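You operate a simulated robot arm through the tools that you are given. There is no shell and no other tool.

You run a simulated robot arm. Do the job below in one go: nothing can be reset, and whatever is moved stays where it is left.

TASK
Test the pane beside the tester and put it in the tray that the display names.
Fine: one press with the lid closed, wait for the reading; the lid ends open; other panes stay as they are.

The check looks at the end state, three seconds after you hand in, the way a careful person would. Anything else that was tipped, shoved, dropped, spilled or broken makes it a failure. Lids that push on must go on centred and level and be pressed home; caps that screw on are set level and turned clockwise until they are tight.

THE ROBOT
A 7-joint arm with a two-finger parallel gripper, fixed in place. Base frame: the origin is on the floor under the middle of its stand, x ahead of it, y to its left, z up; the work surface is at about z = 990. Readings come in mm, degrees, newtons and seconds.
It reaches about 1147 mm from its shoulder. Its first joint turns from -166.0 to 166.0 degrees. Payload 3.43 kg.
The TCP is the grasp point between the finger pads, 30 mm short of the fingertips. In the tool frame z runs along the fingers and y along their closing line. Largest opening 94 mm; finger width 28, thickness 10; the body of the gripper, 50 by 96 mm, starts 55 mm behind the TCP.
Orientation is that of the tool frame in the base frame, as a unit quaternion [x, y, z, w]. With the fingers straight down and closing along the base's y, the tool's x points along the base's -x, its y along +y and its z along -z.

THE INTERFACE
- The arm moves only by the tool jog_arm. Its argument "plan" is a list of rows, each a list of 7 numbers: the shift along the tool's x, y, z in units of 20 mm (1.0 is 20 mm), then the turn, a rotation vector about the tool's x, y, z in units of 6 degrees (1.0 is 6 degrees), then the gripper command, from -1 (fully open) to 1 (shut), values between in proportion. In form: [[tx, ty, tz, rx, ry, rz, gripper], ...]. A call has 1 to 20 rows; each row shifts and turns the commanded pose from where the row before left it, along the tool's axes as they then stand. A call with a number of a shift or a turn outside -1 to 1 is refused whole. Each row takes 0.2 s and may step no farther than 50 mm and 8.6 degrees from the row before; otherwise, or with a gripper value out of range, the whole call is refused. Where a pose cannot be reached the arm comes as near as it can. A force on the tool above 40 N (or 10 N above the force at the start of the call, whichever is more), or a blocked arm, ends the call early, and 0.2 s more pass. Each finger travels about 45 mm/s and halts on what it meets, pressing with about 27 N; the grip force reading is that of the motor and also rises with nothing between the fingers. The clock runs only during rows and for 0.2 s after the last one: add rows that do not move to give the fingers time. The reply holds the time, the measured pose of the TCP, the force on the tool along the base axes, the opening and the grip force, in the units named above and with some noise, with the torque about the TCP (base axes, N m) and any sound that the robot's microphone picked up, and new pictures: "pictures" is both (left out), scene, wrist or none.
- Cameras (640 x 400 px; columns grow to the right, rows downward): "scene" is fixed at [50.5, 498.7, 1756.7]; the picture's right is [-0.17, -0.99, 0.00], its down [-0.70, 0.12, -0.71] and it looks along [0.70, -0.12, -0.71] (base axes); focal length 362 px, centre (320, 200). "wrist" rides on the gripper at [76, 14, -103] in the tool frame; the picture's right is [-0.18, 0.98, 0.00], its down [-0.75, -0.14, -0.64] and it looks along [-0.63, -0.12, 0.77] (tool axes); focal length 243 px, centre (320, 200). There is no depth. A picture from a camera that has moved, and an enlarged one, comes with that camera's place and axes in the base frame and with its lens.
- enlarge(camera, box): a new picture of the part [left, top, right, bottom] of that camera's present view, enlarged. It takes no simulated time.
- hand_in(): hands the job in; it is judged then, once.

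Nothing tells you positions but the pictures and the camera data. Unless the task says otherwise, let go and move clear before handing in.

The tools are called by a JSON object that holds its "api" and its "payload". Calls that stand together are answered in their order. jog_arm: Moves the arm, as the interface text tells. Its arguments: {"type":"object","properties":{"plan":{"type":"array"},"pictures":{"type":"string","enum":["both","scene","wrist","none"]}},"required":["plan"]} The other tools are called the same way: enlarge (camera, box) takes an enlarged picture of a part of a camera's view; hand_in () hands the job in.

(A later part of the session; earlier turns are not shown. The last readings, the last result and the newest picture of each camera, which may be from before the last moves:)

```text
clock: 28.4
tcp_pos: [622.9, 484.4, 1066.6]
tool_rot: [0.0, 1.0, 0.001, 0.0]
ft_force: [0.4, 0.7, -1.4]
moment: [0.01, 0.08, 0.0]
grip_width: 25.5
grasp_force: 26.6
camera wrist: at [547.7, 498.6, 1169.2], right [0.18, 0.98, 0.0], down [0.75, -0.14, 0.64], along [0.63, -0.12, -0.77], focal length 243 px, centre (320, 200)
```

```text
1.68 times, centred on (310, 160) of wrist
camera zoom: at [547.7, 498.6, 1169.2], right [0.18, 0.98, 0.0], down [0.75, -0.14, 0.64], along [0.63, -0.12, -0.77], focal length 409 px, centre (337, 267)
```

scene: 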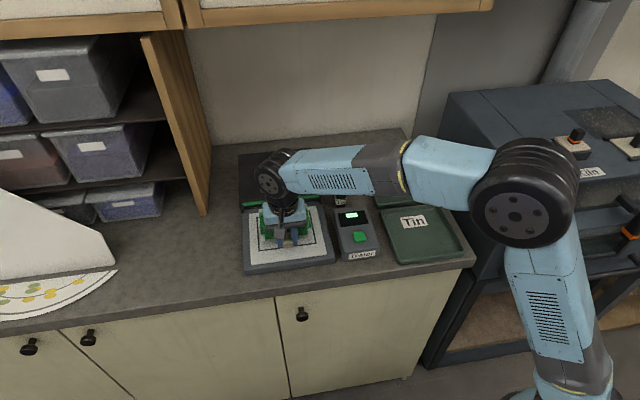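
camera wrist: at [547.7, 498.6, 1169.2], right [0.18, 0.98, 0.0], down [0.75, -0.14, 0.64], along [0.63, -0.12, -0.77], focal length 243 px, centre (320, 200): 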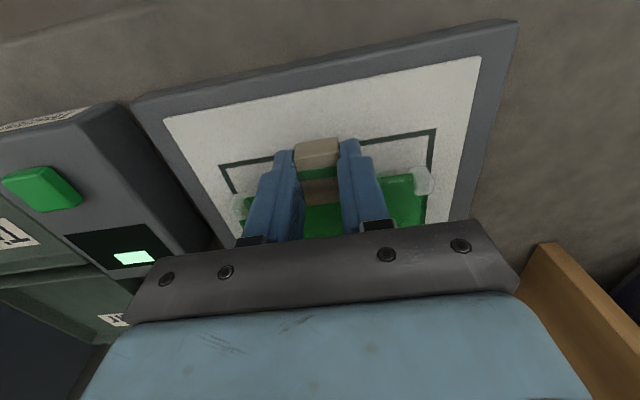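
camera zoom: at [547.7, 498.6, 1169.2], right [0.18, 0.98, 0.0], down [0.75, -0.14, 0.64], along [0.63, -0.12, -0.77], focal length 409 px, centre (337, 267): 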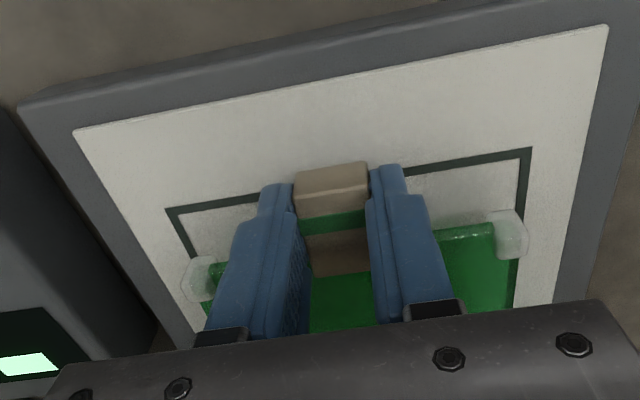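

The pane is centred over the outline within a few millimetres. I lower it slowly toward the bed with a small +2 mm x correction.

{"api": "jog_arm", "payload": {"plan": [[-0.1, 0, 0.1, 0, 0, 0, 1], [0, 0, 0.15, 0, 0, 0, 1], [0, 0, 0.15, 0, 0, 0, 1], [0, 0, 0.15, 0, 0, 0, 1], [0, 0, 0.15, 0, 0, 0, 1], [0, 0, 0.15, 0, 0, 0, 1], [0, 0, 0.1, 0, 0, 0, 1], [0, 0, 0, 0, 0, 0, 1]], "pictures": "scene"}}

{"api": "enlarge", "payload": {"camera": "scene", "box": [230, 180, 350, 280]}}

```text
clock: 30.2
tcp_pos: [624.9, 483.6, 1050.2]
tool_rot: [0.001, 1.0, 0.002, 0.001]
ft_force: [1.3, 1.2, 34.9]
moment: [-0.54, 0.44, 0.17]
grip_width: 25.6
grasp_force: 27.5
```

scene: 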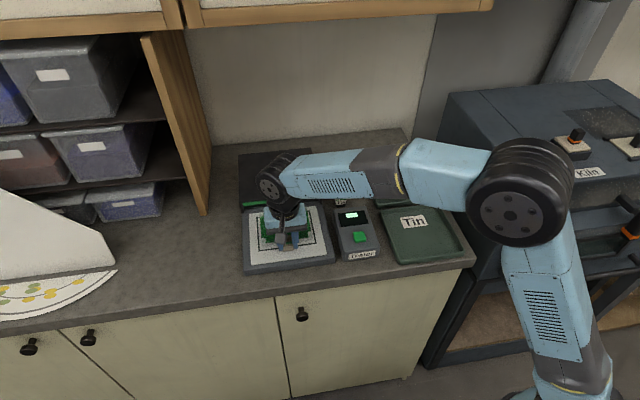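

```text
4.00 times, centred on (290, 230) of scene
camera zoom: at [50.5, 498.7, 1756.7], right [-0.17, -0.99, 0.0], down [-0.7, 0.12, -0.71], along [0.7, -0.12, -0.71], focal length 1448 px, centre (440, 80)
```

zoom: 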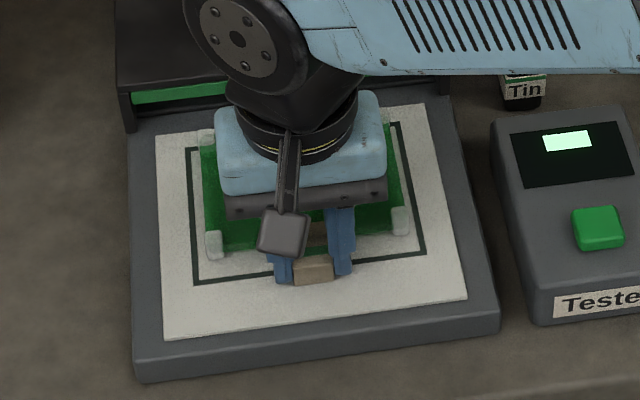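

It is already touching (35 N up), with the arm pressing 4 mm too low. I back off about 3 mm to relieve the force.

{"api": "jog_arm", "payload": {"plan": [[0, 0, -0.15, 0, 0, 0, 1], [0, 0, 0, 0, 0, 0, 1]], "pictures": "both"}}

{"api": "enlarge", "payload": {"camera": "wrist", "box": [120, 60, 500, 260]}}

{"api": "enlarge", "payload": {"camera": "scene", "box": [255, 215, 325, 265]}}

```text
clock: 30.8
tcp_pos: [625.0, 484.0, 1049.9]
tool_rot: [0.001, 1.0, 0.001, 0.0]
ft_force: [4.5, -1.4, 14.1]
moment: [0.13, -1.0, -0.05]
grip_width: 25.4
grasp_force: 26.3
camera wrist: at [549.4, 498.4, 1153.1], right [0.19, 0.98, 0.0], down [0.75, -0.14, 0.64], along [0.63, -0.12, -0.77], focal length 243 px, centre (320, 200)
```

scene: 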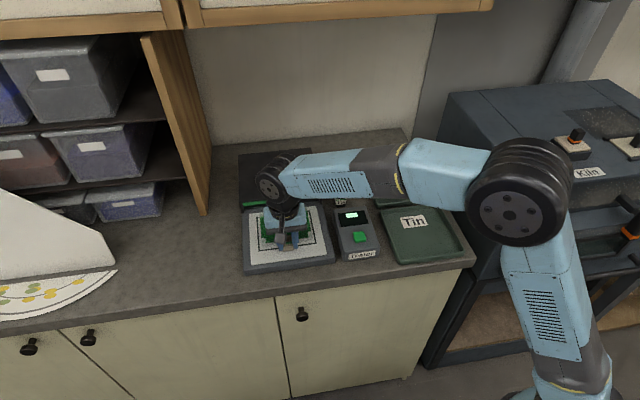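
wrist: 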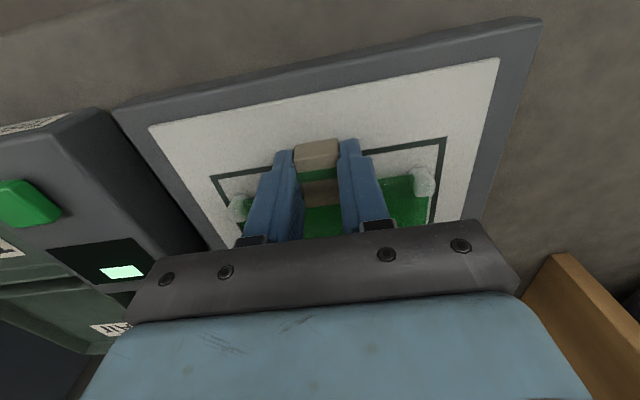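

```text
1.68 times, centred on (310, 160) of wrist
camera zoom: at [549.4, 498.4, 1153.1], right [0.19, 0.98, 0.0], down [0.75, -0.14, 0.64], along [0.63, -0.12, -0.77], focal length 409 px, centre (337, 267)
```

zoom: 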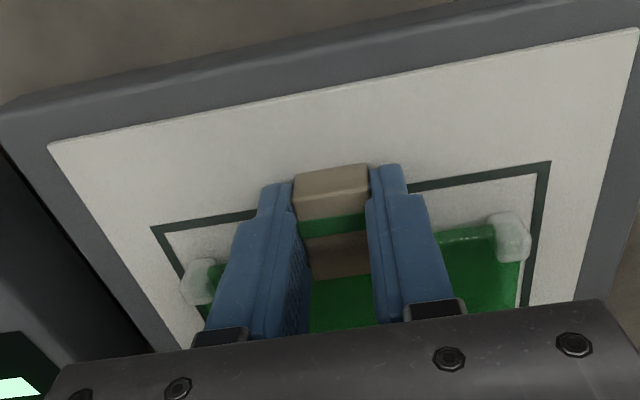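

```text
8.00 times, centred on (290, 240) of scene
camera zoom: at [50.5, 498.7, 1756.7], right [-0.17, -0.99, 0.0], down [-0.7, 0.12, -0.71], along [0.7, -0.12, -0.71], focal length 2895 px, centre (560, -120)
```

zoom: 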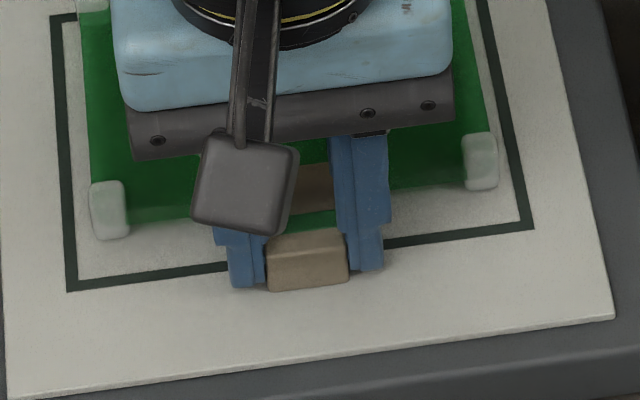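

The load is down to 14 N, borne by the pane's far side, so it's seated near z 1018. I ease up another millimetre and re-read.

{"api": "jog_arm", "payload": {"plan": [[0, 0, -0.05, 0, 0, 0, 1], [0, 0, 0, 0, 0, 0, 1]], "pictures": "none"}}

```text
clock: 31.4
tcp_pos: [625.2, 483.8, 1051.7]
tool_rot: [0.0, 1.0, 0.0, -0.001]
ft_force: [0.2, 0.6, -1.2]
moment: [-0.01, 0.04, 0.0]
grip_width: 25.4
grasp_force: 27.1
```

Now it hangs free less than 1 mm above the bed. I lower half a millimetre and open the fingers gradually.

{"api": "jog_arm", "payload": {"plan": [[0, 0, 0.02, 0, 0, 0, 1], [0, 0, 0, 0, 0, 0, 1]], "pictures": "none"}}

```text
clock: 32.0
tcp_pos: [624.8, 484.4, 1050.3]
tool_rot: [0.0, 1.0, 0.0, 0.0]
ft_force: [0.7, 0.1, -1.6]
moment: [0.0, 0.07, 0.02]
grip_width: 25.5
grasp_force: 26.9
```

{"api": "jog_arm", "payload": {"plan": [[0, 0, 0.02, 0, 0, 0, 1], [0, 0, 0, 0, 0, 0, 1], [0, 0, 0, 0, 0, 0, 0.42], [0, 0, 0, 0, 0, 0, 0.36], [0, 0, 0, 0, 0, 0, 0.2], [0, 0, 0, 0, 0, 0, 0], [0, 0, 0, 0, 0, 0, -0.15], [0, 0, 0, 0, 0, 0, -0.15]], "pictures": "both"}}

{"api": "enlarge", "payload": {"camera": "wrist", "box": [120, 60, 500, 260]}}

{"api": "enlarge", "payload": {"camera": "scene", "box": [230, 180, 350, 280]}}

```text
clock: 33.8
tcp_pos: [625.5, 484.8, 1050.8]
tool_rot: [-0.001, 1.0, 0.0, 0.0]
ft_force: [0.0, 0.1, -0.1]
moment: [0.0, 0.0, -0.01]
grip_width: 54.0
grasp_force: 0.0
camera wrist: at [549.5, 498.6, 1153.6], right [0.18, 0.98, 0.0], down [0.75, -0.14, 0.64], along [0.63, -0.12, -0.77], focal length 243 px, centre (320, 200)
```

scene: 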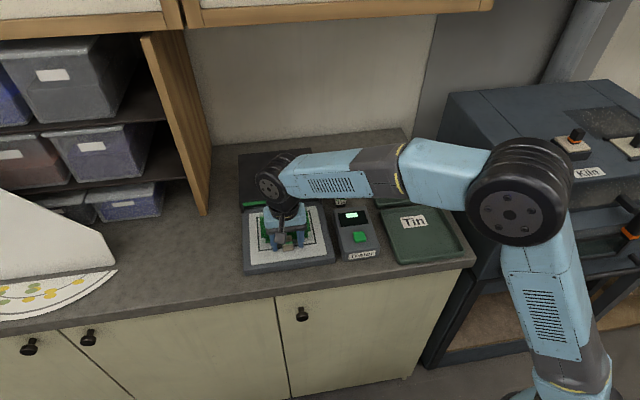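
wrist: 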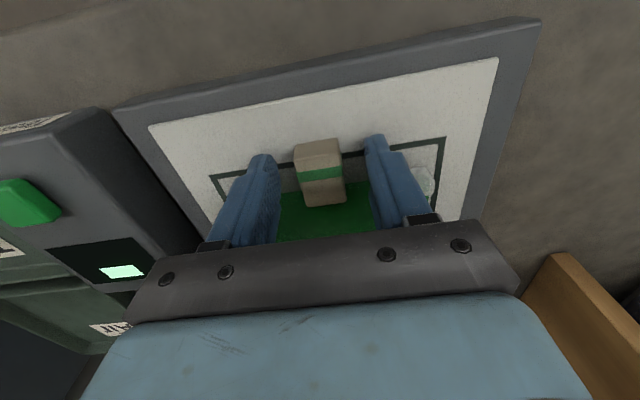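

```text
1.68 times, centred on (310, 160) of wrist
camera zoom: at [549.5, 498.6, 1153.6], right [0.18, 0.98, 0.0], down [0.75, -0.14, 0.64], along [0.63, -0.12, -0.77], focal length 409 px, centre (337, 267)
```

zoom: 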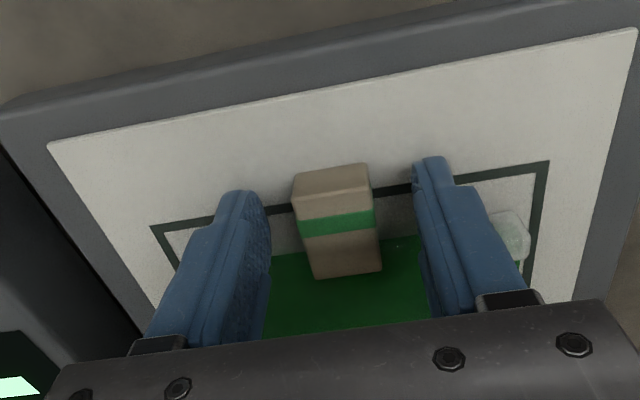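

```text
4.00 times, centred on (290, 230) of scene
camera zoom: at [50.5, 498.7, 1756.7], right [-0.17, -0.99, 0.0], down [-0.7, 0.12, -0.71], along [0.7, -0.12, -0.71], focal length 1448 px, centre (440, 80)
```

zoom: 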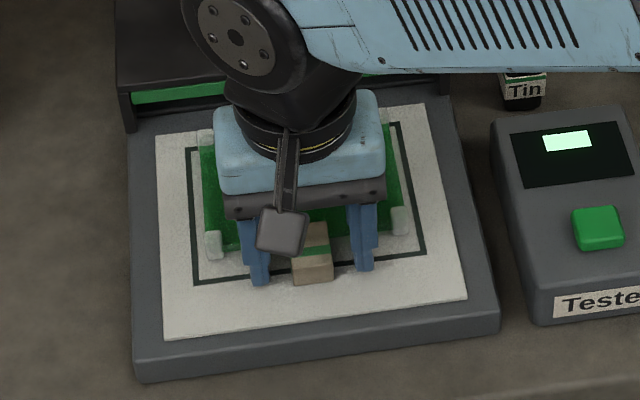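

The pane is resting on the bed. I lift straight up, back off and look at its placement.

{"api": "jog_arm", "payload": {"plan": [[0, 0, -0.4, 0, 0, 0, -0.15], [0, 0, -0.6, 0, 0, 0, -0.15], [0, 0, -1, 0, 0, 0, -0.15], [0, 0, -1, 0, 0, 0, -0.15], [0, 0, -1, 0, 0, 0, -0.15], [0.5, 0, -1, 0, 0, 0, -0.15], [1, 0, -1, 0, 0, 0, 0.3], [1, 0, -1, 0, 0, 0, 0.6], [1, 0, -0.5, 0, 0, 0, 1], [1, 0, 0, 0, 0, 0, 1], [1, 0, 0, 0, 0, 0, 1]]}}

{"api": "enlarge", "payload": {"camera": "wrist", "box": [160, 60, 480, 240]}}

{"api": "enlarge", "payload": {"camera": "scene", "box": [230, 170, 350, 280]}}

```text
clock: 36.2
tcp_pos: [515.6, 484.8, 1201.4]
tool_rot: [0.0, 1.0, 0.0, 0.0]
ft_force: [0.2, -0.4, -0.2]
moment: [0.03, -0.01, -0.03]
grip_width: 0.1
grasp_force: 27.0
camera wrist: at [439.6, 498.1, 1303.3], right [0.19, 0.98, 0.0], down [0.75, -0.14, 0.64], along [0.63, -0.12, -0.77], focal length 243 px, centre (320, 200)
```

scene: 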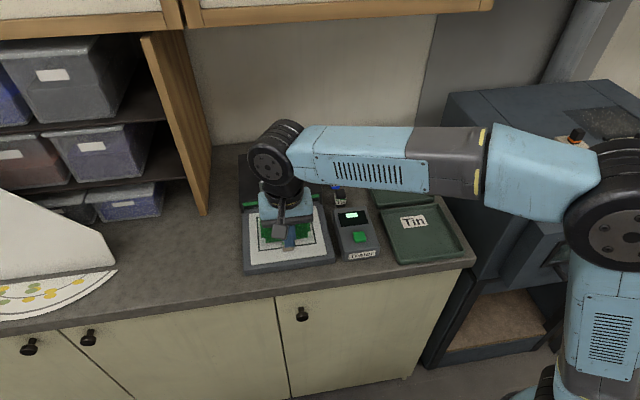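
wrist: 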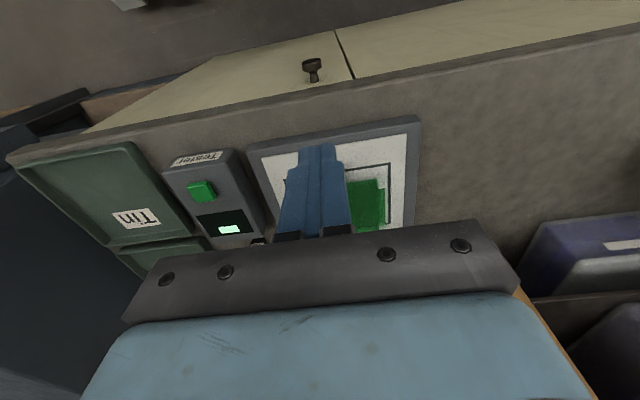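

```text
2.00 times, centred on (320, 150) of wrist
camera zoom: at [439.6, 498.1, 1303.3], right [0.19, 0.98, 0.0], down [0.75, -0.14, 0.64], along [0.63, -0.12, -0.77], focal length 485 px, centre (320, 300)
```

zoom: 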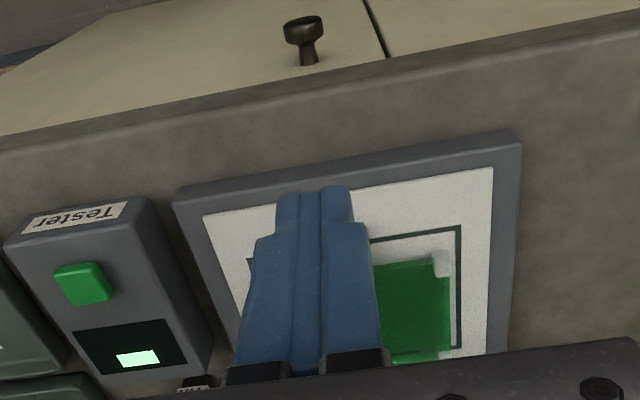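

```text
3.64 times, centred on (290, 225) of scene
camera zoom: at [50.5, 498.7, 1756.7], right [-0.17, -0.99, 0.0], down [-0.7, 0.12, -0.71], along [0.7, -0.12, -0.71], focal length 1316 px, centre (429, 109)
```

zoom: 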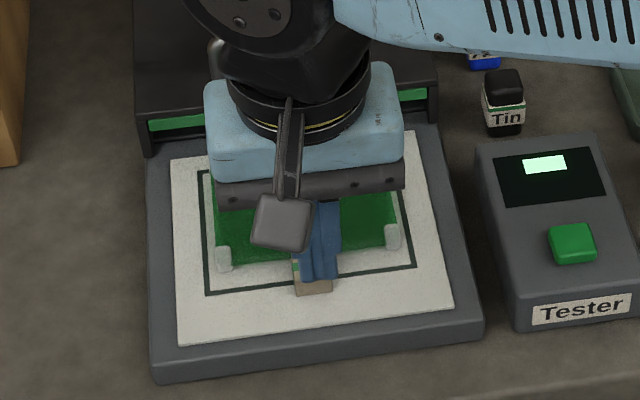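

The pane lies properly inside the outline. Next I tilt the wrist camera flatter to see how the lid front is built before sliding it.

{"api": "jog_arm", "payload": {"plan": [[-0.3, 0, 1, 0, 0, 0, -1], [-0.3, 0, 1, 0, 0, 0, -1], [-0.3, 0, 1, 0, 0, 0, -1], [-0.3, 0, 1, 0, 0, 0, -1], [0, 0, 0, 0, -1, 0, -1], [0, 0, 0, 0, -1, 0, -1], [0, 0, 0, 0, -1, 0, -1], [0, 0, 0, 0, -1, 0, -1], [0, 0, 0, 0, -1, 0, -1], [0, 0, 0, 0, 0, 0, -1]]}}

{"api": "enlarge", "payload": {"camera": "wrist", "box": [200, 100, 440, 240]}}

{"api": "enlarge", "payload": {"camera": "scene", "box": [230, 170, 350, 280]}}

```text
clock: 38.4
tcp_pos: [539.1, 484.7, 1120.9]
tool_rot: [-0.001, 0.966, 0.0, 0.258]
ft_force: [0.9, 0.4, 0.1]
moment: [-0.01, -0.03, 0.0]
grip_width: 94.3
grasp_force: 0.0
camera wrist: at [422.0, 498.2, 1172.2], right [0.16, 0.98, 0.09], down [0.33, -0.14, 0.93], along [0.93, -0.12, -0.35], focal length 243 px, centre (320, 200)
```

scene: 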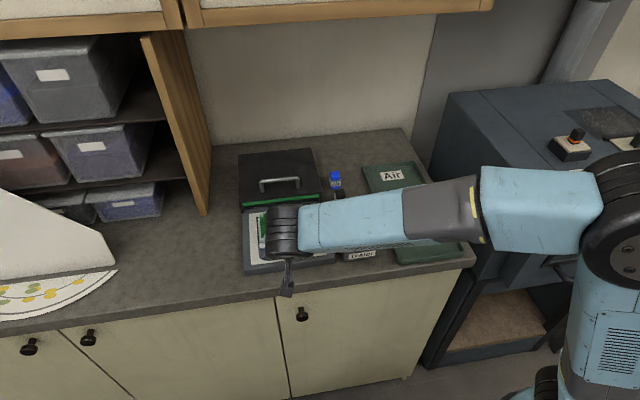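
wrist: 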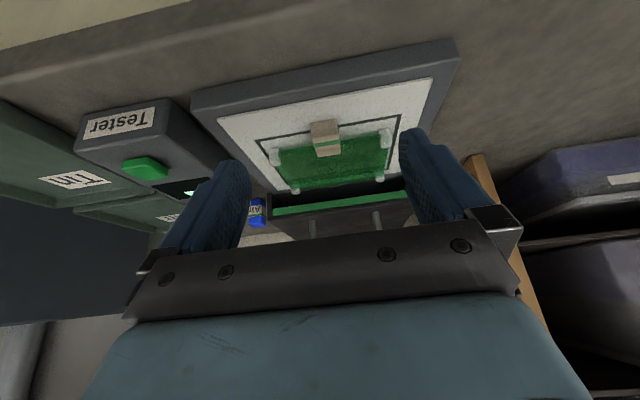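

```text
2.67 times, centred on (320, 170) of wrist
camera zoom: at [422.0, 498.2, 1172.2], right [0.16, 0.98, 0.09], down [0.33, -0.14, 0.93], along [0.93, -0.12, -0.35], focal length 647 px, centre (320, 280)
```

zoom: 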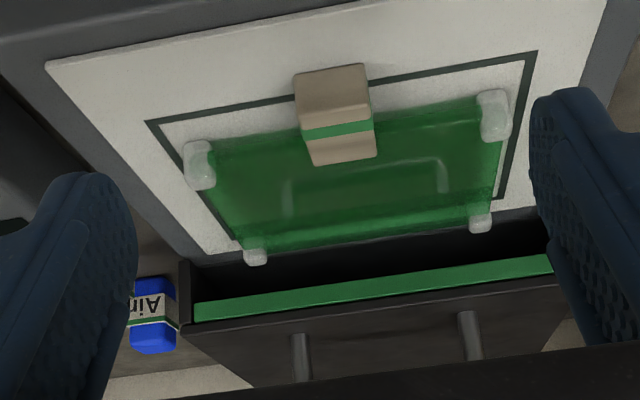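

```text
3.64 times, centred on (290, 225) of scene
camera zoom: at [50.5, 498.7, 1756.7], right [-0.17, -0.99, 0.0], down [-0.7, 0.12, -0.71], along [0.7, -0.12, -0.71], focal length 1316 px, centre (429, 109)
```

zoom: 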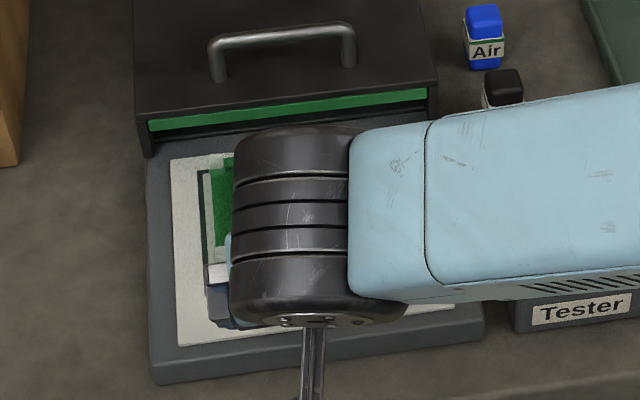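

The lid's front is open beneath a thin green-topped lip, so the tab (top ≈ 1037) clears it. I level the tool, rise, and go forward to a spot behind the handle bar with closed fingers.

{"api": "jog_arm", "payload": {"plan": [[0, 0, 0, 0, 1, 0, 1], [0, 0, 0, 0, 1, 0, 1], [0, 0, 0, 0, 1, 0, 1], [0, 0, 0, 0, 1, 0, 1], [0, 0, 0, 0, 1, 0, 1], [0, 0, -1, 0, 0, 0, 1], [0, 0, -1, 0, 0, 0, 1], [0, 0, -1, 0, 0, 0, 1], [-0.5, -0.1, 0, 0, 0, 0, 1], [-1, -0.1, 0, 0, 0, 0, 1], [-1, 0, 0, 0, 0, 0, 1], [-1, 0, 0, 0, 0, 0, 1], [-1, 0, 0, 0, 0, 0, 1], [-1, 0, 0, 0, 0, 0, 1], [-1, 0, 0, 0, 0, 0, 1], [-1, 0, 0, 0, 0, 0, 1], [-0.5, 0, 0, 0, 0, 0, 1], [0, 0, 0, 0, 0, 0, 1]]}}

{"api": "enlarge", "payload": {"camera": "wrist", "box": [160, 60, 480, 240]}}

```text
clock: 42.2
tcp_pos: [699.3, 480.7, 1181.6]
tool_rot: [0.0, 1.0, 0.0, 0.0]
ft_force: [0.2, 0.5, 0.5]
moment: [0.04, 0.01, 0.01]
grip_width: 0.0
grasp_force: 26.7
camera wrist: at [623.5, 494.6, 1283.5], right [0.18, 0.98, 0.0], down [0.75, -0.14, 0.64], along [0.63, -0.12, -0.77], focal length 243 px, centre (320, 200)
```

scene: 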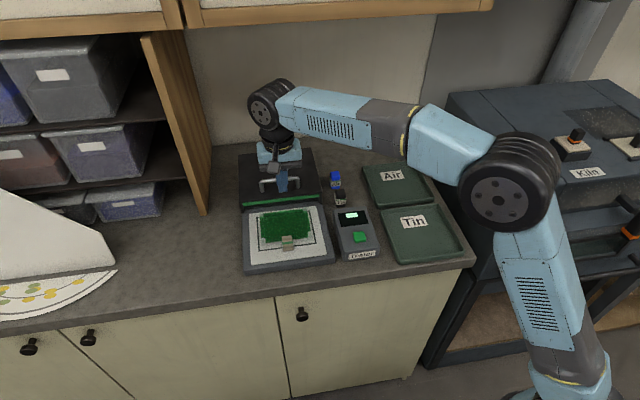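
wrist: 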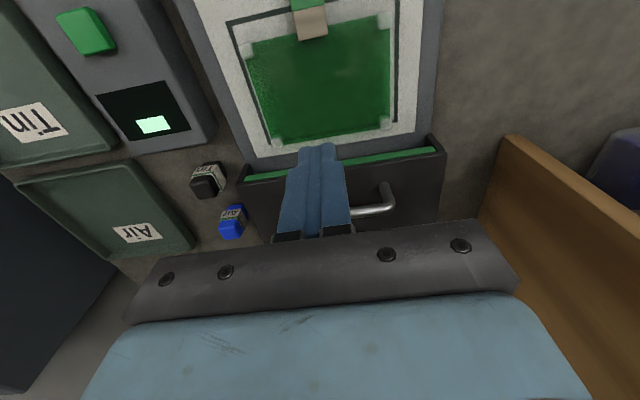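

```text
2.00 times, centred on (320, 150) of wrist
camera zoom: at [623.5, 494.6, 1283.5], right [0.18, 0.98, 0.0], down [0.75, -0.14, 0.64], along [0.63, -0.12, -0.77], focal length 485 px, centre (320, 300)
```

zoom: 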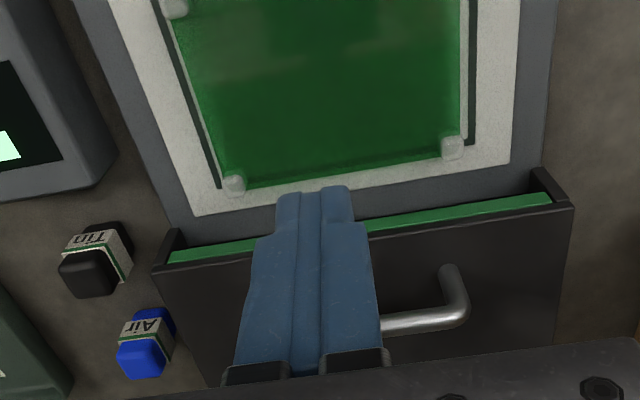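

I now place the handle bar at about x 802, z 1091, and the lid top at z ≈ 1055. I go to x 836, behind the bar, and lower the closed fingers to just above the lid.

{"api": "jog_arm", "payload": {"plan": [[-1, 0, 0, 0, 0, 0, 1], [-1, 0, 0, 0, 0, 0, 1], [-1, 0, 0, 0, 0, 0, 1], [-1, 0, 0, 0, 0, 0, 1], [-1, 0, 0, 0, 0, 0, 1], [-1, 0, 0, 0, 0, 0, 1], [-0.8, 0, 0, 0, 0, 0, 1], [0, 0, 0.6, 0, 0, 0, 1], [0, 0, 0.8, 0, 0, 0, 1], [0, 0, 0.8, 0, 0, 0, 1], [0, 0, 0.6, 0, 0, 0, 1], [0, 0, 0.4, 0, 0, 0, 1], [0, 0, 0, 0, 0, 0, 1]]}}

{"api": "enlarge", "payload": {"camera": "scene", "box": [230, 140, 350, 280]}}

{"api": "enlarge", "payload": {"camera": "wrist", "box": [160, 60, 480, 240]}}

```text
clock: 45.0
tcp_pos: [835.9, 479.2, 1117.0]
tool_rot: [0.0, 1.0, 0.0, -0.001]
ft_force: [0.2, 0.7, 0.7]
moment: [-0.02, 0.04, -0.02]
grip_width: 0.0
grasp_force: 26.8
camera wrist: at [759.7, 493.8, 1220.0], right [0.18, 0.98, 0.0], down [0.75, -0.14, 0.64], along [0.63, -0.12, -0.77], focal length 243 px, centre (320, 200)
```

scene: 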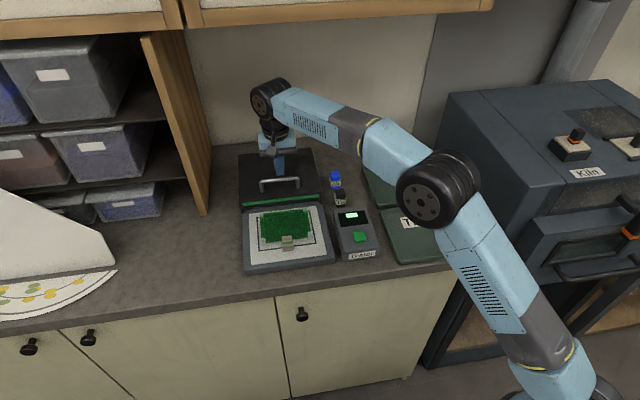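
wrist: 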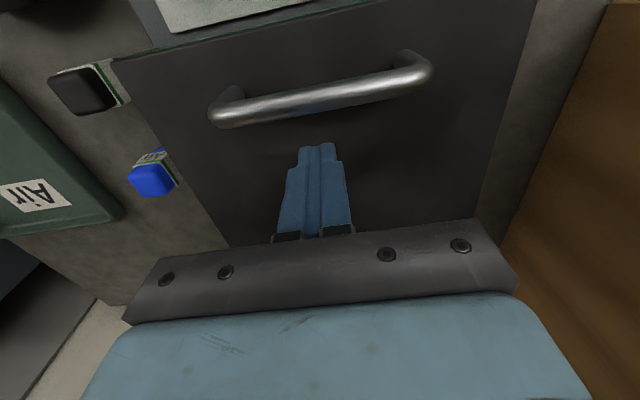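

```text
2.86 times, centred on (290, 210) of scene
camera zoom: at [50.5, 498.7, 1756.7], right [-0.17, -0.99, 0.0], down [-0.7, 0.12, -0.71], along [0.7, -0.12, -0.71], focal length 1034 px, centre (406, 171)
```

zoom: 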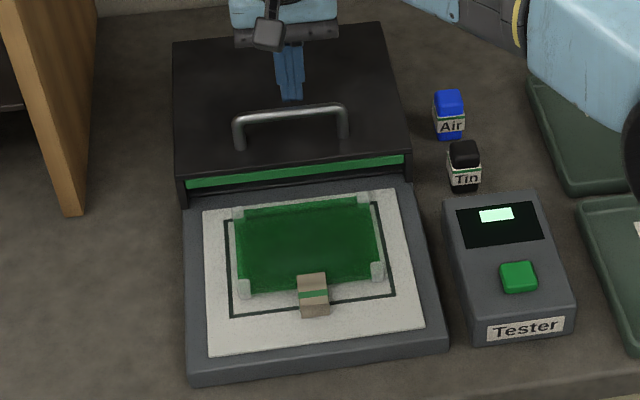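

```text
2.00 times, centred on (320, 150) of wrist
camera zoom: at [759.7, 493.8, 1220.0], right [0.18, 0.98, 0.0], down [0.75, -0.14, 0.64], along [0.63, -0.12, -0.77], focal length 485 px, centre (320, 300)
```

zoom: 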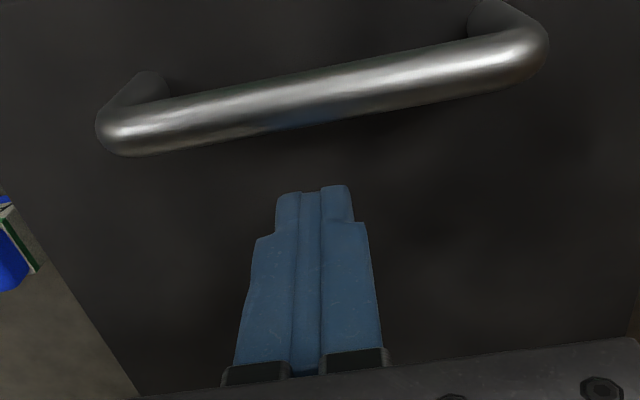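

The fingers are behind the bar and the pane sits neatly inside the outline. I lower a further 18 mm and start pushing the lid toward me slowly.

{"api": "jog_arm", "payload": {"plan": [[0, 0, 0.5, 0, 0, 0, 1], [0, 0, 0.4, 0, 0, 0, 1], [0, 0, 0, 0, 0, 0, 1], [0.25, 0, 0, 0, 0, 0, 1], [0.25, 0, 0, 0, 0, 0, 1], [0.25, 0, 0, 0, 0, 0, 1], [0.25, 0, 0, 0, 0, 0, 1], [0.25, 0, 0, 0, 0, 0, 1], [0.25, 0, 0, 0, 0, 0, 1], [0.25, 0, 0, 0, 0, 0, 1], [0.25, 0, 0, 0, 0, 0, 1]]}}

{"api": "enlarge", "payload": {"camera": "scene", "box": [230, 140, 350, 280]}}

```text
clock: 47.4
tcp_pos: [796.4, 481.5, 1099.4]
tool_rot: [0.0, 1.0, -0.001, 0.0]
ft_force: [0.5, 1.9, -0.4]
moment: [-0.02, 0.02, 0.0]
grip_width: 0.0
grasp_force: 26.6
camera wrist: at [719.7, 495.0, 1202.4], right [0.18, 0.98, 0.0], down [0.75, -0.14, 0.64], along [0.63, -0.12, -0.77], focal length 243 px, centre (320, 200)
```

scene: 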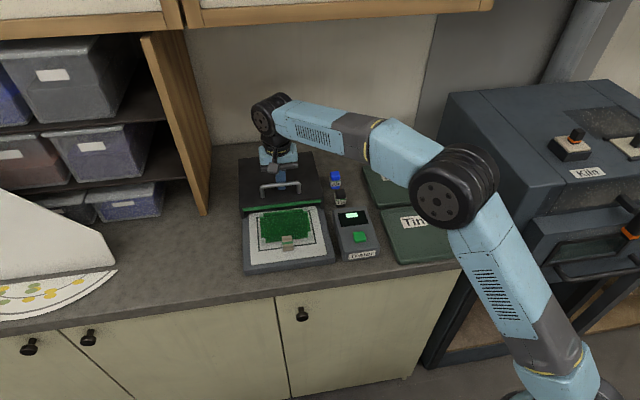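
wrist: 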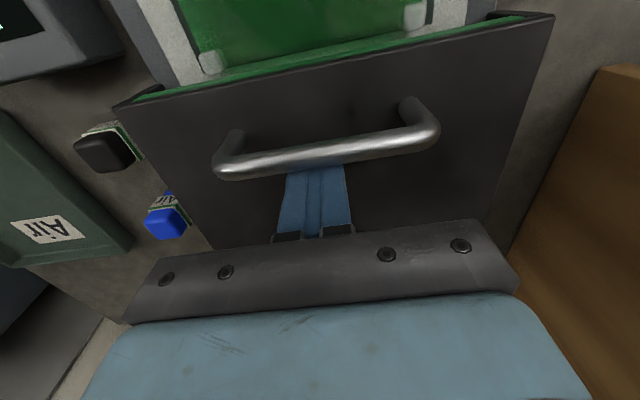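

```text
2.86 times, centred on (290, 210) of scene
camera zoom: at [50.5, 498.7, 1756.7], right [-0.17, -0.99, 0.0], down [-0.7, 0.12, -0.71], along [0.7, -0.12, -0.71], focal length 1034 px, centre (406, 171)
```

zoom: 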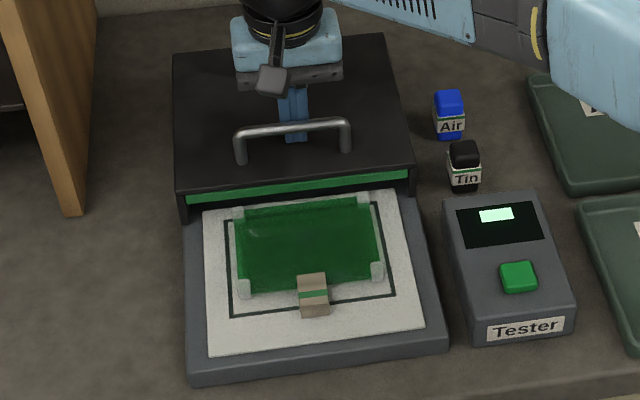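

The lid slides with almost no force and passes above the pane. I continue pushing and check again halfway.

{"api": "jog_arm", "payload": {"plan": [[0.3, 0, 0, 0, 0, 0, 1], [0.4, 0, 0, 0, 0, 0, 1], [0.4, 0, 0, 0, 0, 0, 1], [0.4, 0, 0, 0, 0, 0, 1], [0.4, 0, 0, 0, 0, 0, 1], [0.4, 0, 0, 0, 0, 0, 1], [0.4, 0, 0, 0, 0, 0, 1], [0.4, 0, 0, 0, 0, 0, 1], [0.4, 0, 0, 0, 0, 0, 1], [0.3, 0, 0, 0, 0, 0, 1], [0.2, 0, 0, 0, 0, 0, 1]]}}

{"api": "enlarge", "payload": {"camera": "scene", "box": [230, 140, 350, 280]}}

```text
clock: 49.8
tcp_pos: [714.7, 481.2, 1098.5]
tool_rot: [0.0, 1.0, 0.0, 0.0]
ft_force: [0.0, 0.2, 0.3]
moment: [-0.02, -0.01, -0.01]
grip_width: 0.1
grasp_force: 26.8
camera wrist: at [639.2, 494.7, 1202.0], right [0.18, 0.98, 0.0], down [0.75, -0.14, 0.64], along [0.63, -0.12, -0.77], focal length 243 px, centre (320, 200)
```

scene: 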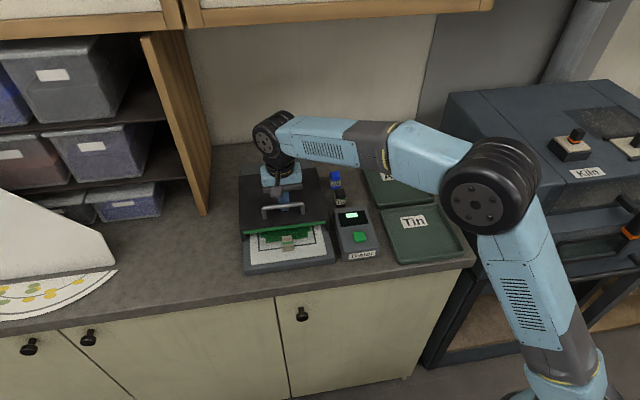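
wrist: 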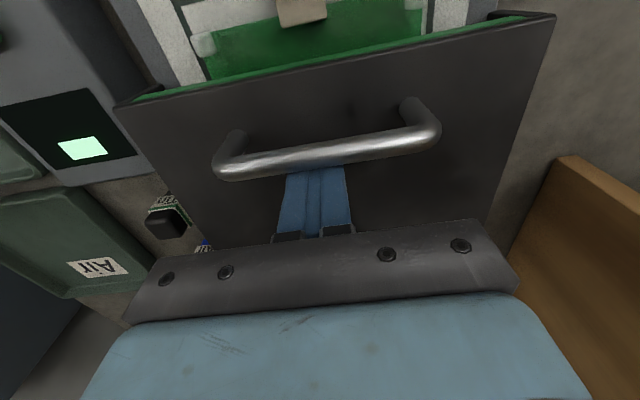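

```text
2.86 times, centred on (290, 210) of scene
camera zoom: at [50.5, 498.7, 1756.7], right [-0.17, -0.99, 0.0], down [-0.7, 0.12, -0.71], along [0.7, -0.12, -0.71], focal length 1034 px, centre (406, 171)
```

zoom: 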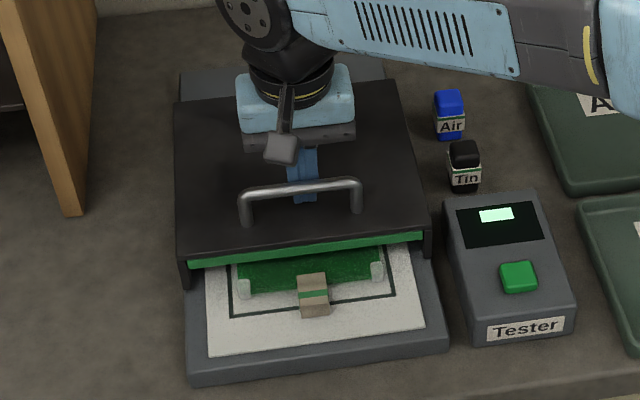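

Sliding smoothly, pane unaffected. I continue; slower toward the end so I feel the stop.

{"api": "jog_arm", "payload": {"plan": [[0.3, 0, 0, 0, 0, 0, 1], [0.4, 0, 0, 0, 0, 0, 1], [0.4, 0, 0, 0, 0, 0, 1], [0.4, 0, 0, 0, 0, 0, 1], [0.4, 0, 0, 0, 0, 0, 1], [0.4, 0, 0, 0, 0, 0, 1], [0.4, 0, 0, 0, 0, 0, 1], [0.4, 0, 0, 0, 0, 0, 1], [0.3, 0, 0, 0, 0, 0, 1], [0.2, 0, 0, 0, 0, 0, 1], [0.15, 0, 0, 0, 0, 0, 1]]}}

{"api": "enlarge", "payload": {"camera": "scene", "box": [230, 140, 350, 280]}}

```text
clock: 52.2
tcp_pos: [639.9, 481.1, 1100.1]
tool_rot: [0.0, 1.0, 0.0, 0.001]
ft_force: [0.7, -1.8, 0.2]
moment: [-0.01, 0.02, 0.02]
grip_width: 0.0
grasp_force: 27.4
camera wrist: at [564.7, 495.3, 1202.3], right [0.18, 0.98, 0.0], down [0.75, -0.14, 0.64], along [0.63, -0.12, -0.77], focal length 243 px, centre (320, 200)
```

scene: 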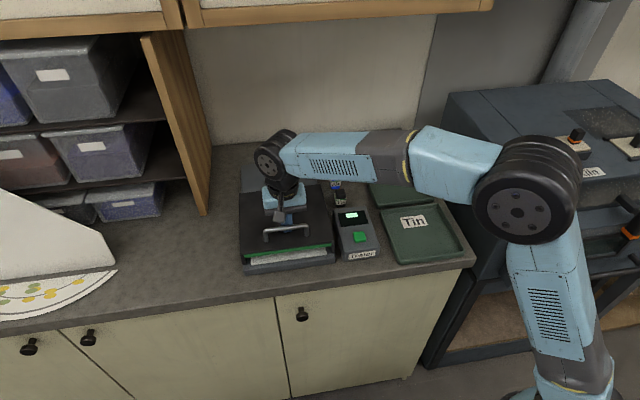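
wrist: 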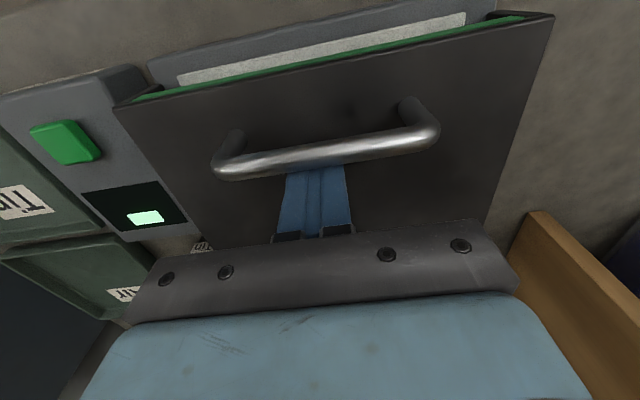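

```text
2.86 times, centred on (290, 210) of scene
camera zoom: at [50.5, 498.7, 1756.7], right [-0.17, -0.99, 0.0], down [-0.7, 0.12, -0.71], along [0.7, -0.12, -0.71], focal length 1034 px, centre (406, 171)
```

zoom: 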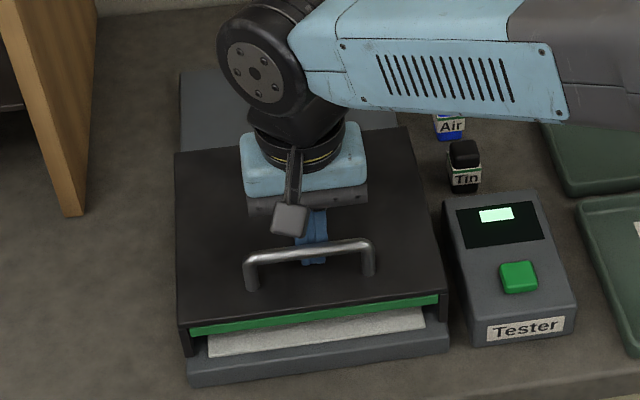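

About 25 mm remain. I push with 3 mm steps until the stop is felt.

{"api": "jog_arm", "payload": {"plan": [[0.15, 0, 0, 0, 0, 0, 1], [0.15, 0, 0, 0, 0, 0, 1], [0.15, 0, 0, 0, 0, 0, 1], [0.15, 0, 0, 0, 0, 0, 1], [0.15, 0, 0, 0, 0, 0, 1], [0.1, 0, 0, 0, 0, 0, 1], [0, 0, 0, 0, 0, 0, 1]]}}

{"api": "enlarge", "payload": {"camera": "scene", "box": [230, 140, 350, 280]}}

```text
clock: 53.8
tcp_pos: [626.5, 480.3, 1099.3]
tool_rot: [0.0, 1.0, 0.001, 0.001]
ft_force: [32.4, 10.7, 6.4]
moment: [-0.02, 0.15, -0.09]
grip_width: 0.1
grasp_force: 27.3
camera wrist: at [550.0, 494.5, 1201.8], right [0.19, 0.98, 0.0], down [0.75, -0.14, 0.64], along [0.63, -0.12, -0.77], focal length 243 px, centre (320, 200)
```

scene: 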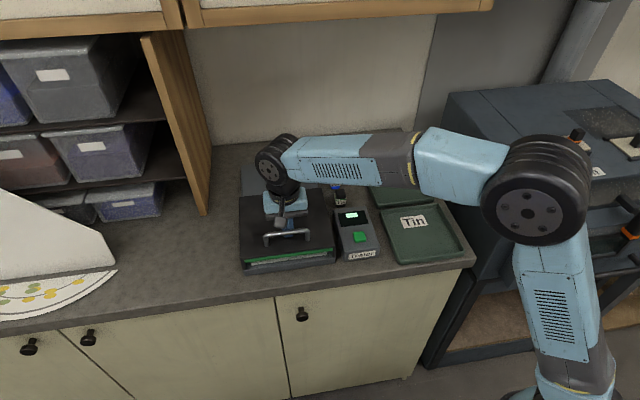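
wrist: 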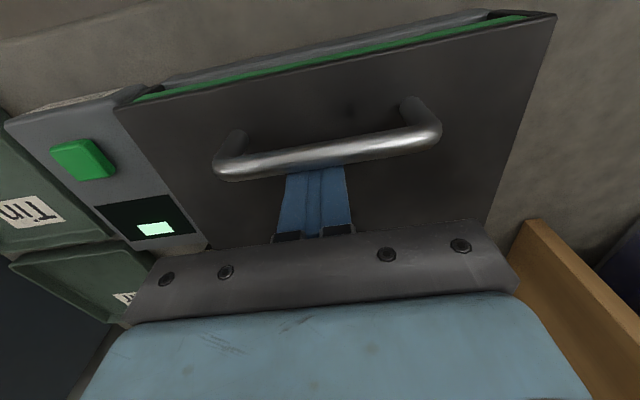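

```text
2.86 times, centred on (290, 210) of scene
camera zoom: at [50.5, 498.7, 1756.7], right [-0.17, -0.99, 0.0], down [-0.7, 0.12, -0.71], along [0.7, -0.12, -0.71], focal length 1034 px, centre (406, 171)
```

zoom: 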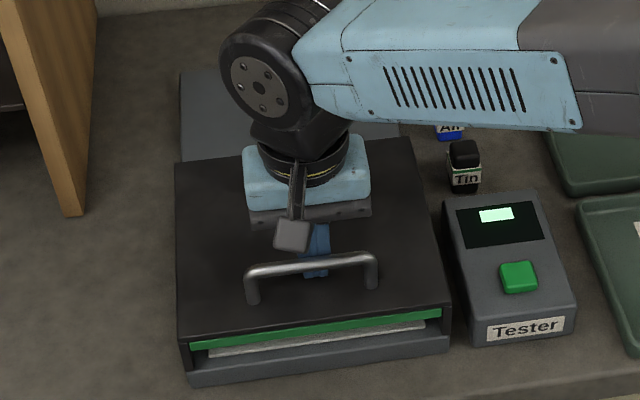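

The lid has come against its stop (32 N), its front flush with the bed's front. I back the fingers off the bar and lift clear.

{"api": "jog_arm", "payload": {"plan": [[-0.2, 0, 0, 0, 0, 0, 1], [-0.3, 0, 0, 0, 0, 0, 1], [0, 0, -0.5, 0, 0, 0, 1], [0, 0, -1, 0, 0, 0, 1], [0, 0, -1, 0, 0, 0, 1], [0, 0, -1, 0, 0, 0, 1], [0.5, 0, -1, 0, 0, 0, 1], [1, -0.5, 0, 0, 0, 0, 1], [1, -1, 0, 0, 0, 0, 1], [1, -1, 0, 0, 0, 0, 1], [1, -1, 0, 0, 0, 0, 1], [0.3, -1, 0, 0, 0, 0, 1], [0, 0, 0, 0, 0, 0, 1]]}}

{"api": "enlarge", "payload": {"camera": "scene", "box": [230, 140, 400, 280]}}

{"api": "enlarge", "payload": {"camera": "wrist", "box": [120, 60, 520, 240]}}

```text
clock: 56.6
tcp_pos: [536.6, 390.9, 1187.6]
tool_rot: [-0.001, 1.0, 0.001, 0.0]
ft_force: [-0.3, 0.0, 0.3]
moment: [-0.02, -0.04, -0.04]
grip_width: 0.0
grasp_force: 26.9
camera wrist: at [461.0, 405.2, 1290.6], right [0.18, 0.98, 0.0], down [0.75, -0.14, 0.64], along [0.63, -0.12, -0.77], focal length 243 px, centre (320, 200)
```

scene: 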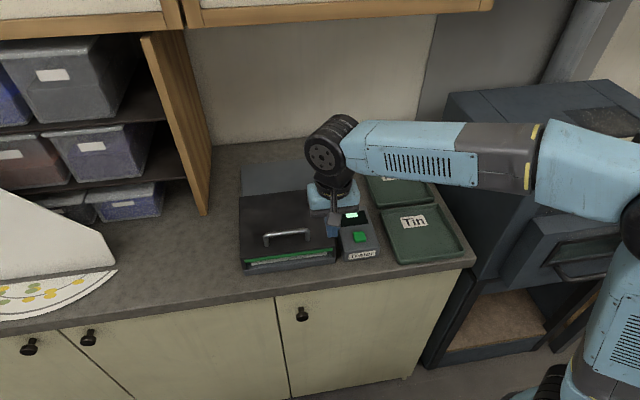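
wrist: 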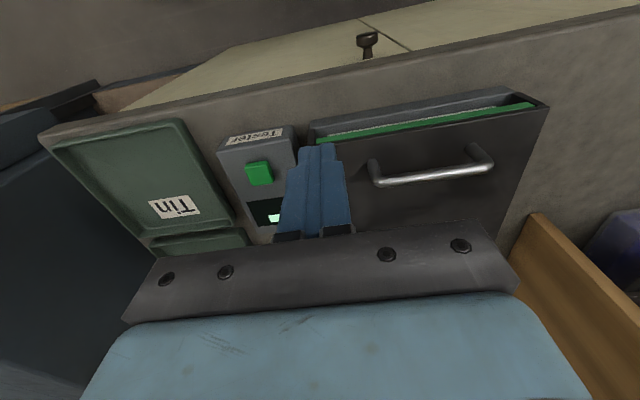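

```text
2.86 times, centred on (315, 210) of scene
camera zoom: at [50.5, 498.7, 1756.7], right [-0.17, -0.99, 0.0], down [-0.7, 0.12, -0.71], along [0.7, -0.12, -0.71], focal length 1034 px, centre (334, 171)
```

zoom: 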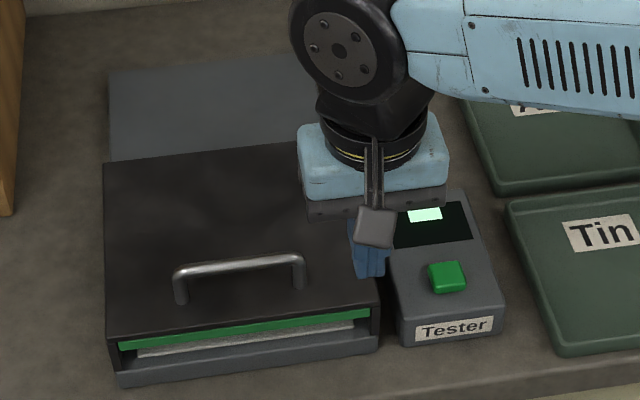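

```text
1.60 times, centred on (320, 150) of wrist
camera zoom: at [461.0, 405.2, 1290.6], right [0.18, 0.98, 0.0], down [0.75, -0.14, 0.64], along [0.63, -0.12, -0.77], focal length 388 px, centre (320, 280)
```

zoom: 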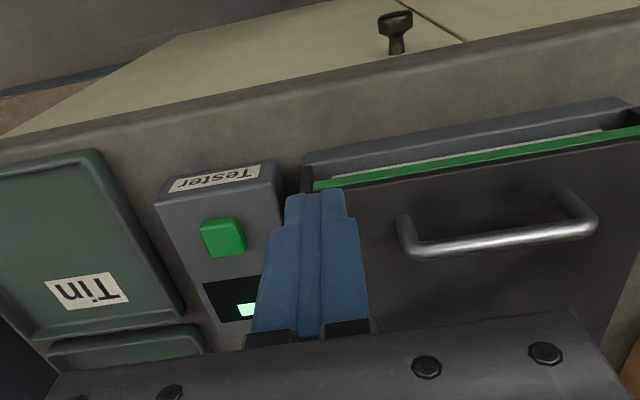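

The lid is closed, flush with the bed front. The button top is at about (607, 301, 1043); I move the closed fingertips above it.

{"api": "jog_arm", "payload": {"plan": [[-0.695, -0.896, 0, 0, 0, 0, 1], [-0.695, -0.896, 0, 0, 0, 0, 1], [-0.695, -0.896, 0, 0, 0, 0, 1], [-0.695, -0.896, 0, 0, 0, 0, 1], [-0.695, -0.896, 0, 0, 0, 0, 1], [0, 0, 0.9, 0, 0, 0, 1], [0, 0, 0.9, 0, 0, 0, 1], [0, 0, 0.9, 0, 0, 0, 1], [0, 0, 0.8, 0, 0, 0, 1], [0, 0, 0.5, 0, 0, 0, 1], [0, 0, 0, 0, 0, 0, 1]]}}

{"api": "enlarge", "payload": {"camera": "scene", "box": [320, 190, 400, 270]}}

{"api": "enlarge", "payload": {"camera": "wrist", "box": [240, 80, 400, 240]}}

```text
clock: 59.0
tcp_pos: [607.7, 301.3, 1109.0]
tool_rot: [0.0, 1.0, 0.0, 0.0]
ft_force: [-0.4, 0.1, 0.5]
moment: [0.0, -0.01, -0.03]
grip_width: 0.0
grasp_force: 26.9
camera wrist: at [530.6, 315.3, 1211.9], right [0.18, 0.98, 0.0], down [0.75, -0.14, 0.64], along [0.63, -0.12, -0.77], focal length 243 px, centre (320, 200)
```

scene: 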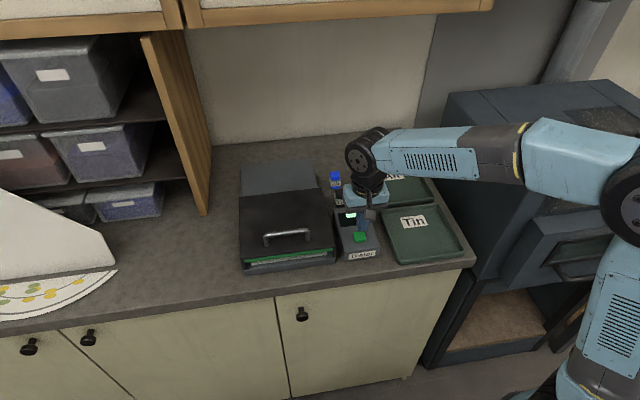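
wrist: 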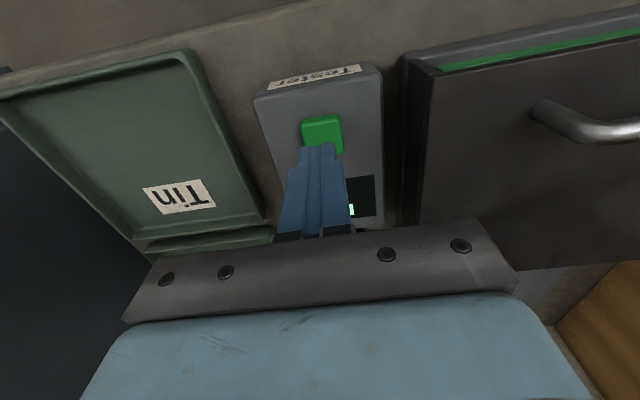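

```text
5.00 times, centred on (360, 230) of scene
camera zoom: at [50.5, 498.7, 1756.7], right [-0.17, -0.99, 0.0], down [-0.7, 0.12, -0.71], along [0.7, -0.12, -0.71], focal length 1810 px, centre (120, 50)
```

zoom: 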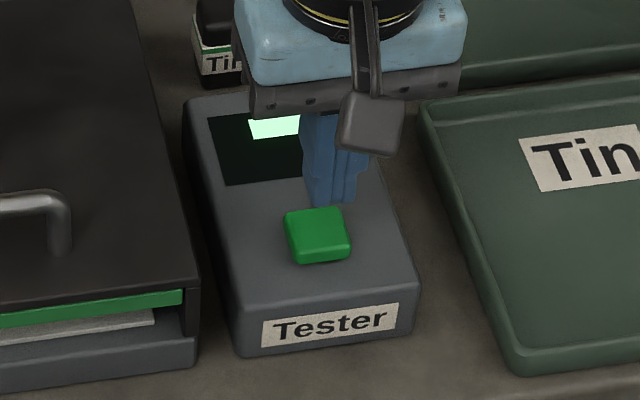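

```text
2.50 times, centred on (320, 160) of wrist
camera zoom: at [530.6, 315.3, 1211.9], right [0.18, 0.98, 0.0], down [0.75, -0.14, 0.64], along [0.63, -0.12, -0.77], focal length 606 px, centre (320, 300)
```

zoom: 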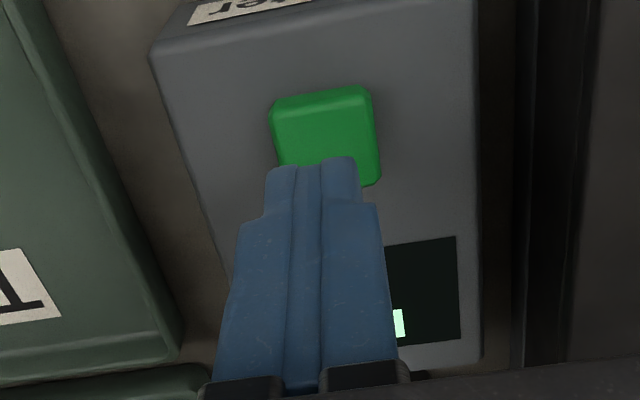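

The fingertips are over the button. I descend to a few millimetres above it and then press in small steps.

{"api": "jog_arm", "payload": {"plan": [[0, 0, 0.5, 0, 0, 0, 1], [0, 0, 0.5, 0, 0, 0, 1], [0, 0, 0.4, 0, 0, 0, 1], [0, 0, 0, 0, 0, 0, 1]], "pictures": "scene"}}

{"api": "enlarge", "payload": {"camera": "scene", "box": [320, 190, 400, 270]}}

```text
clock: 60.0
tcp_pos: [607.6, 301.0, 1081.8]
tool_rot: [0.0, 1.0, 0.0, 0.0]
ft_force: [-0.4, 0.0, 0.2]
moment: [0.01, -0.01, -0.02]
grip_width: 0.0
grasp_force: 27.1
```

scene: 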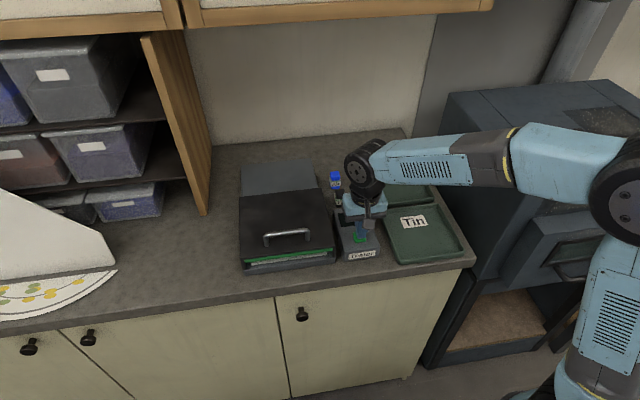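

```text
5.00 times, centred on (360, 230) of scene
camera zoom: at [50.5, 498.7, 1756.7], right [-0.17, -0.99, 0.0], down [-0.7, 0.12, -0.71], along [0.7, -0.12, -0.71], focal length 1810 px, centre (120, 50)
```

zoom: 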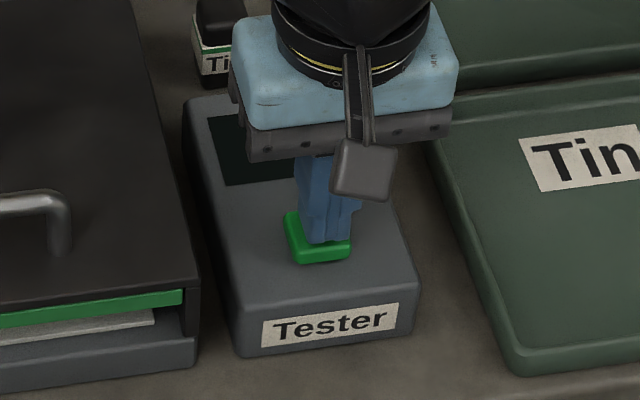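

Tips hover about 8 mm above the button. I descend 8 mm in 1 mm steps and watch the force.

{"api": "jog_arm", "payload": {"plan": [[0, 0, 0.05, 0, 0, 0, 1], [0, 0, 0.05, 0, 0, 0, 1], [0, 0, 0.05, 0, 0, 0, 1], [0, 0, 0.05, 0, 0, 0, 1], [0, 0, 0.05, 0, 0, 0, 1], [0, 0, 0.05, 0, 0, 0, 1]], "pictures": "none"}}

```text
clock: 61.4
tcp_pos: [606.2, 300.1, 1074.3]
tool_rot: [0.001, 1.0, 0.0, 0.0]
ft_force: [0.7, 0.2, 1.9]
moment: [0.0, -0.05, 0.02]
grip_width: 0.0
grasp_force: 26.7
```

{"api": "jog_arm", "payload": {"plan": [[0, 0, 0.05, 0, 0, 0, 1], [0, 0, 0.05, 0, 0, 0, 1]], "pictures": "none"}}

```text
clock: 62.0
tcp_pos: [605.9, 300.6, 1073.7]
tool_rot: [0.0, 1.0, 0.0, -0.001]
ft_force: [-0.4, -1.1, 2.6]
moment: [-0.02, 0.02, 0.02]
grip_width: 0.0
grasp_force: 27.1
heard: click
```

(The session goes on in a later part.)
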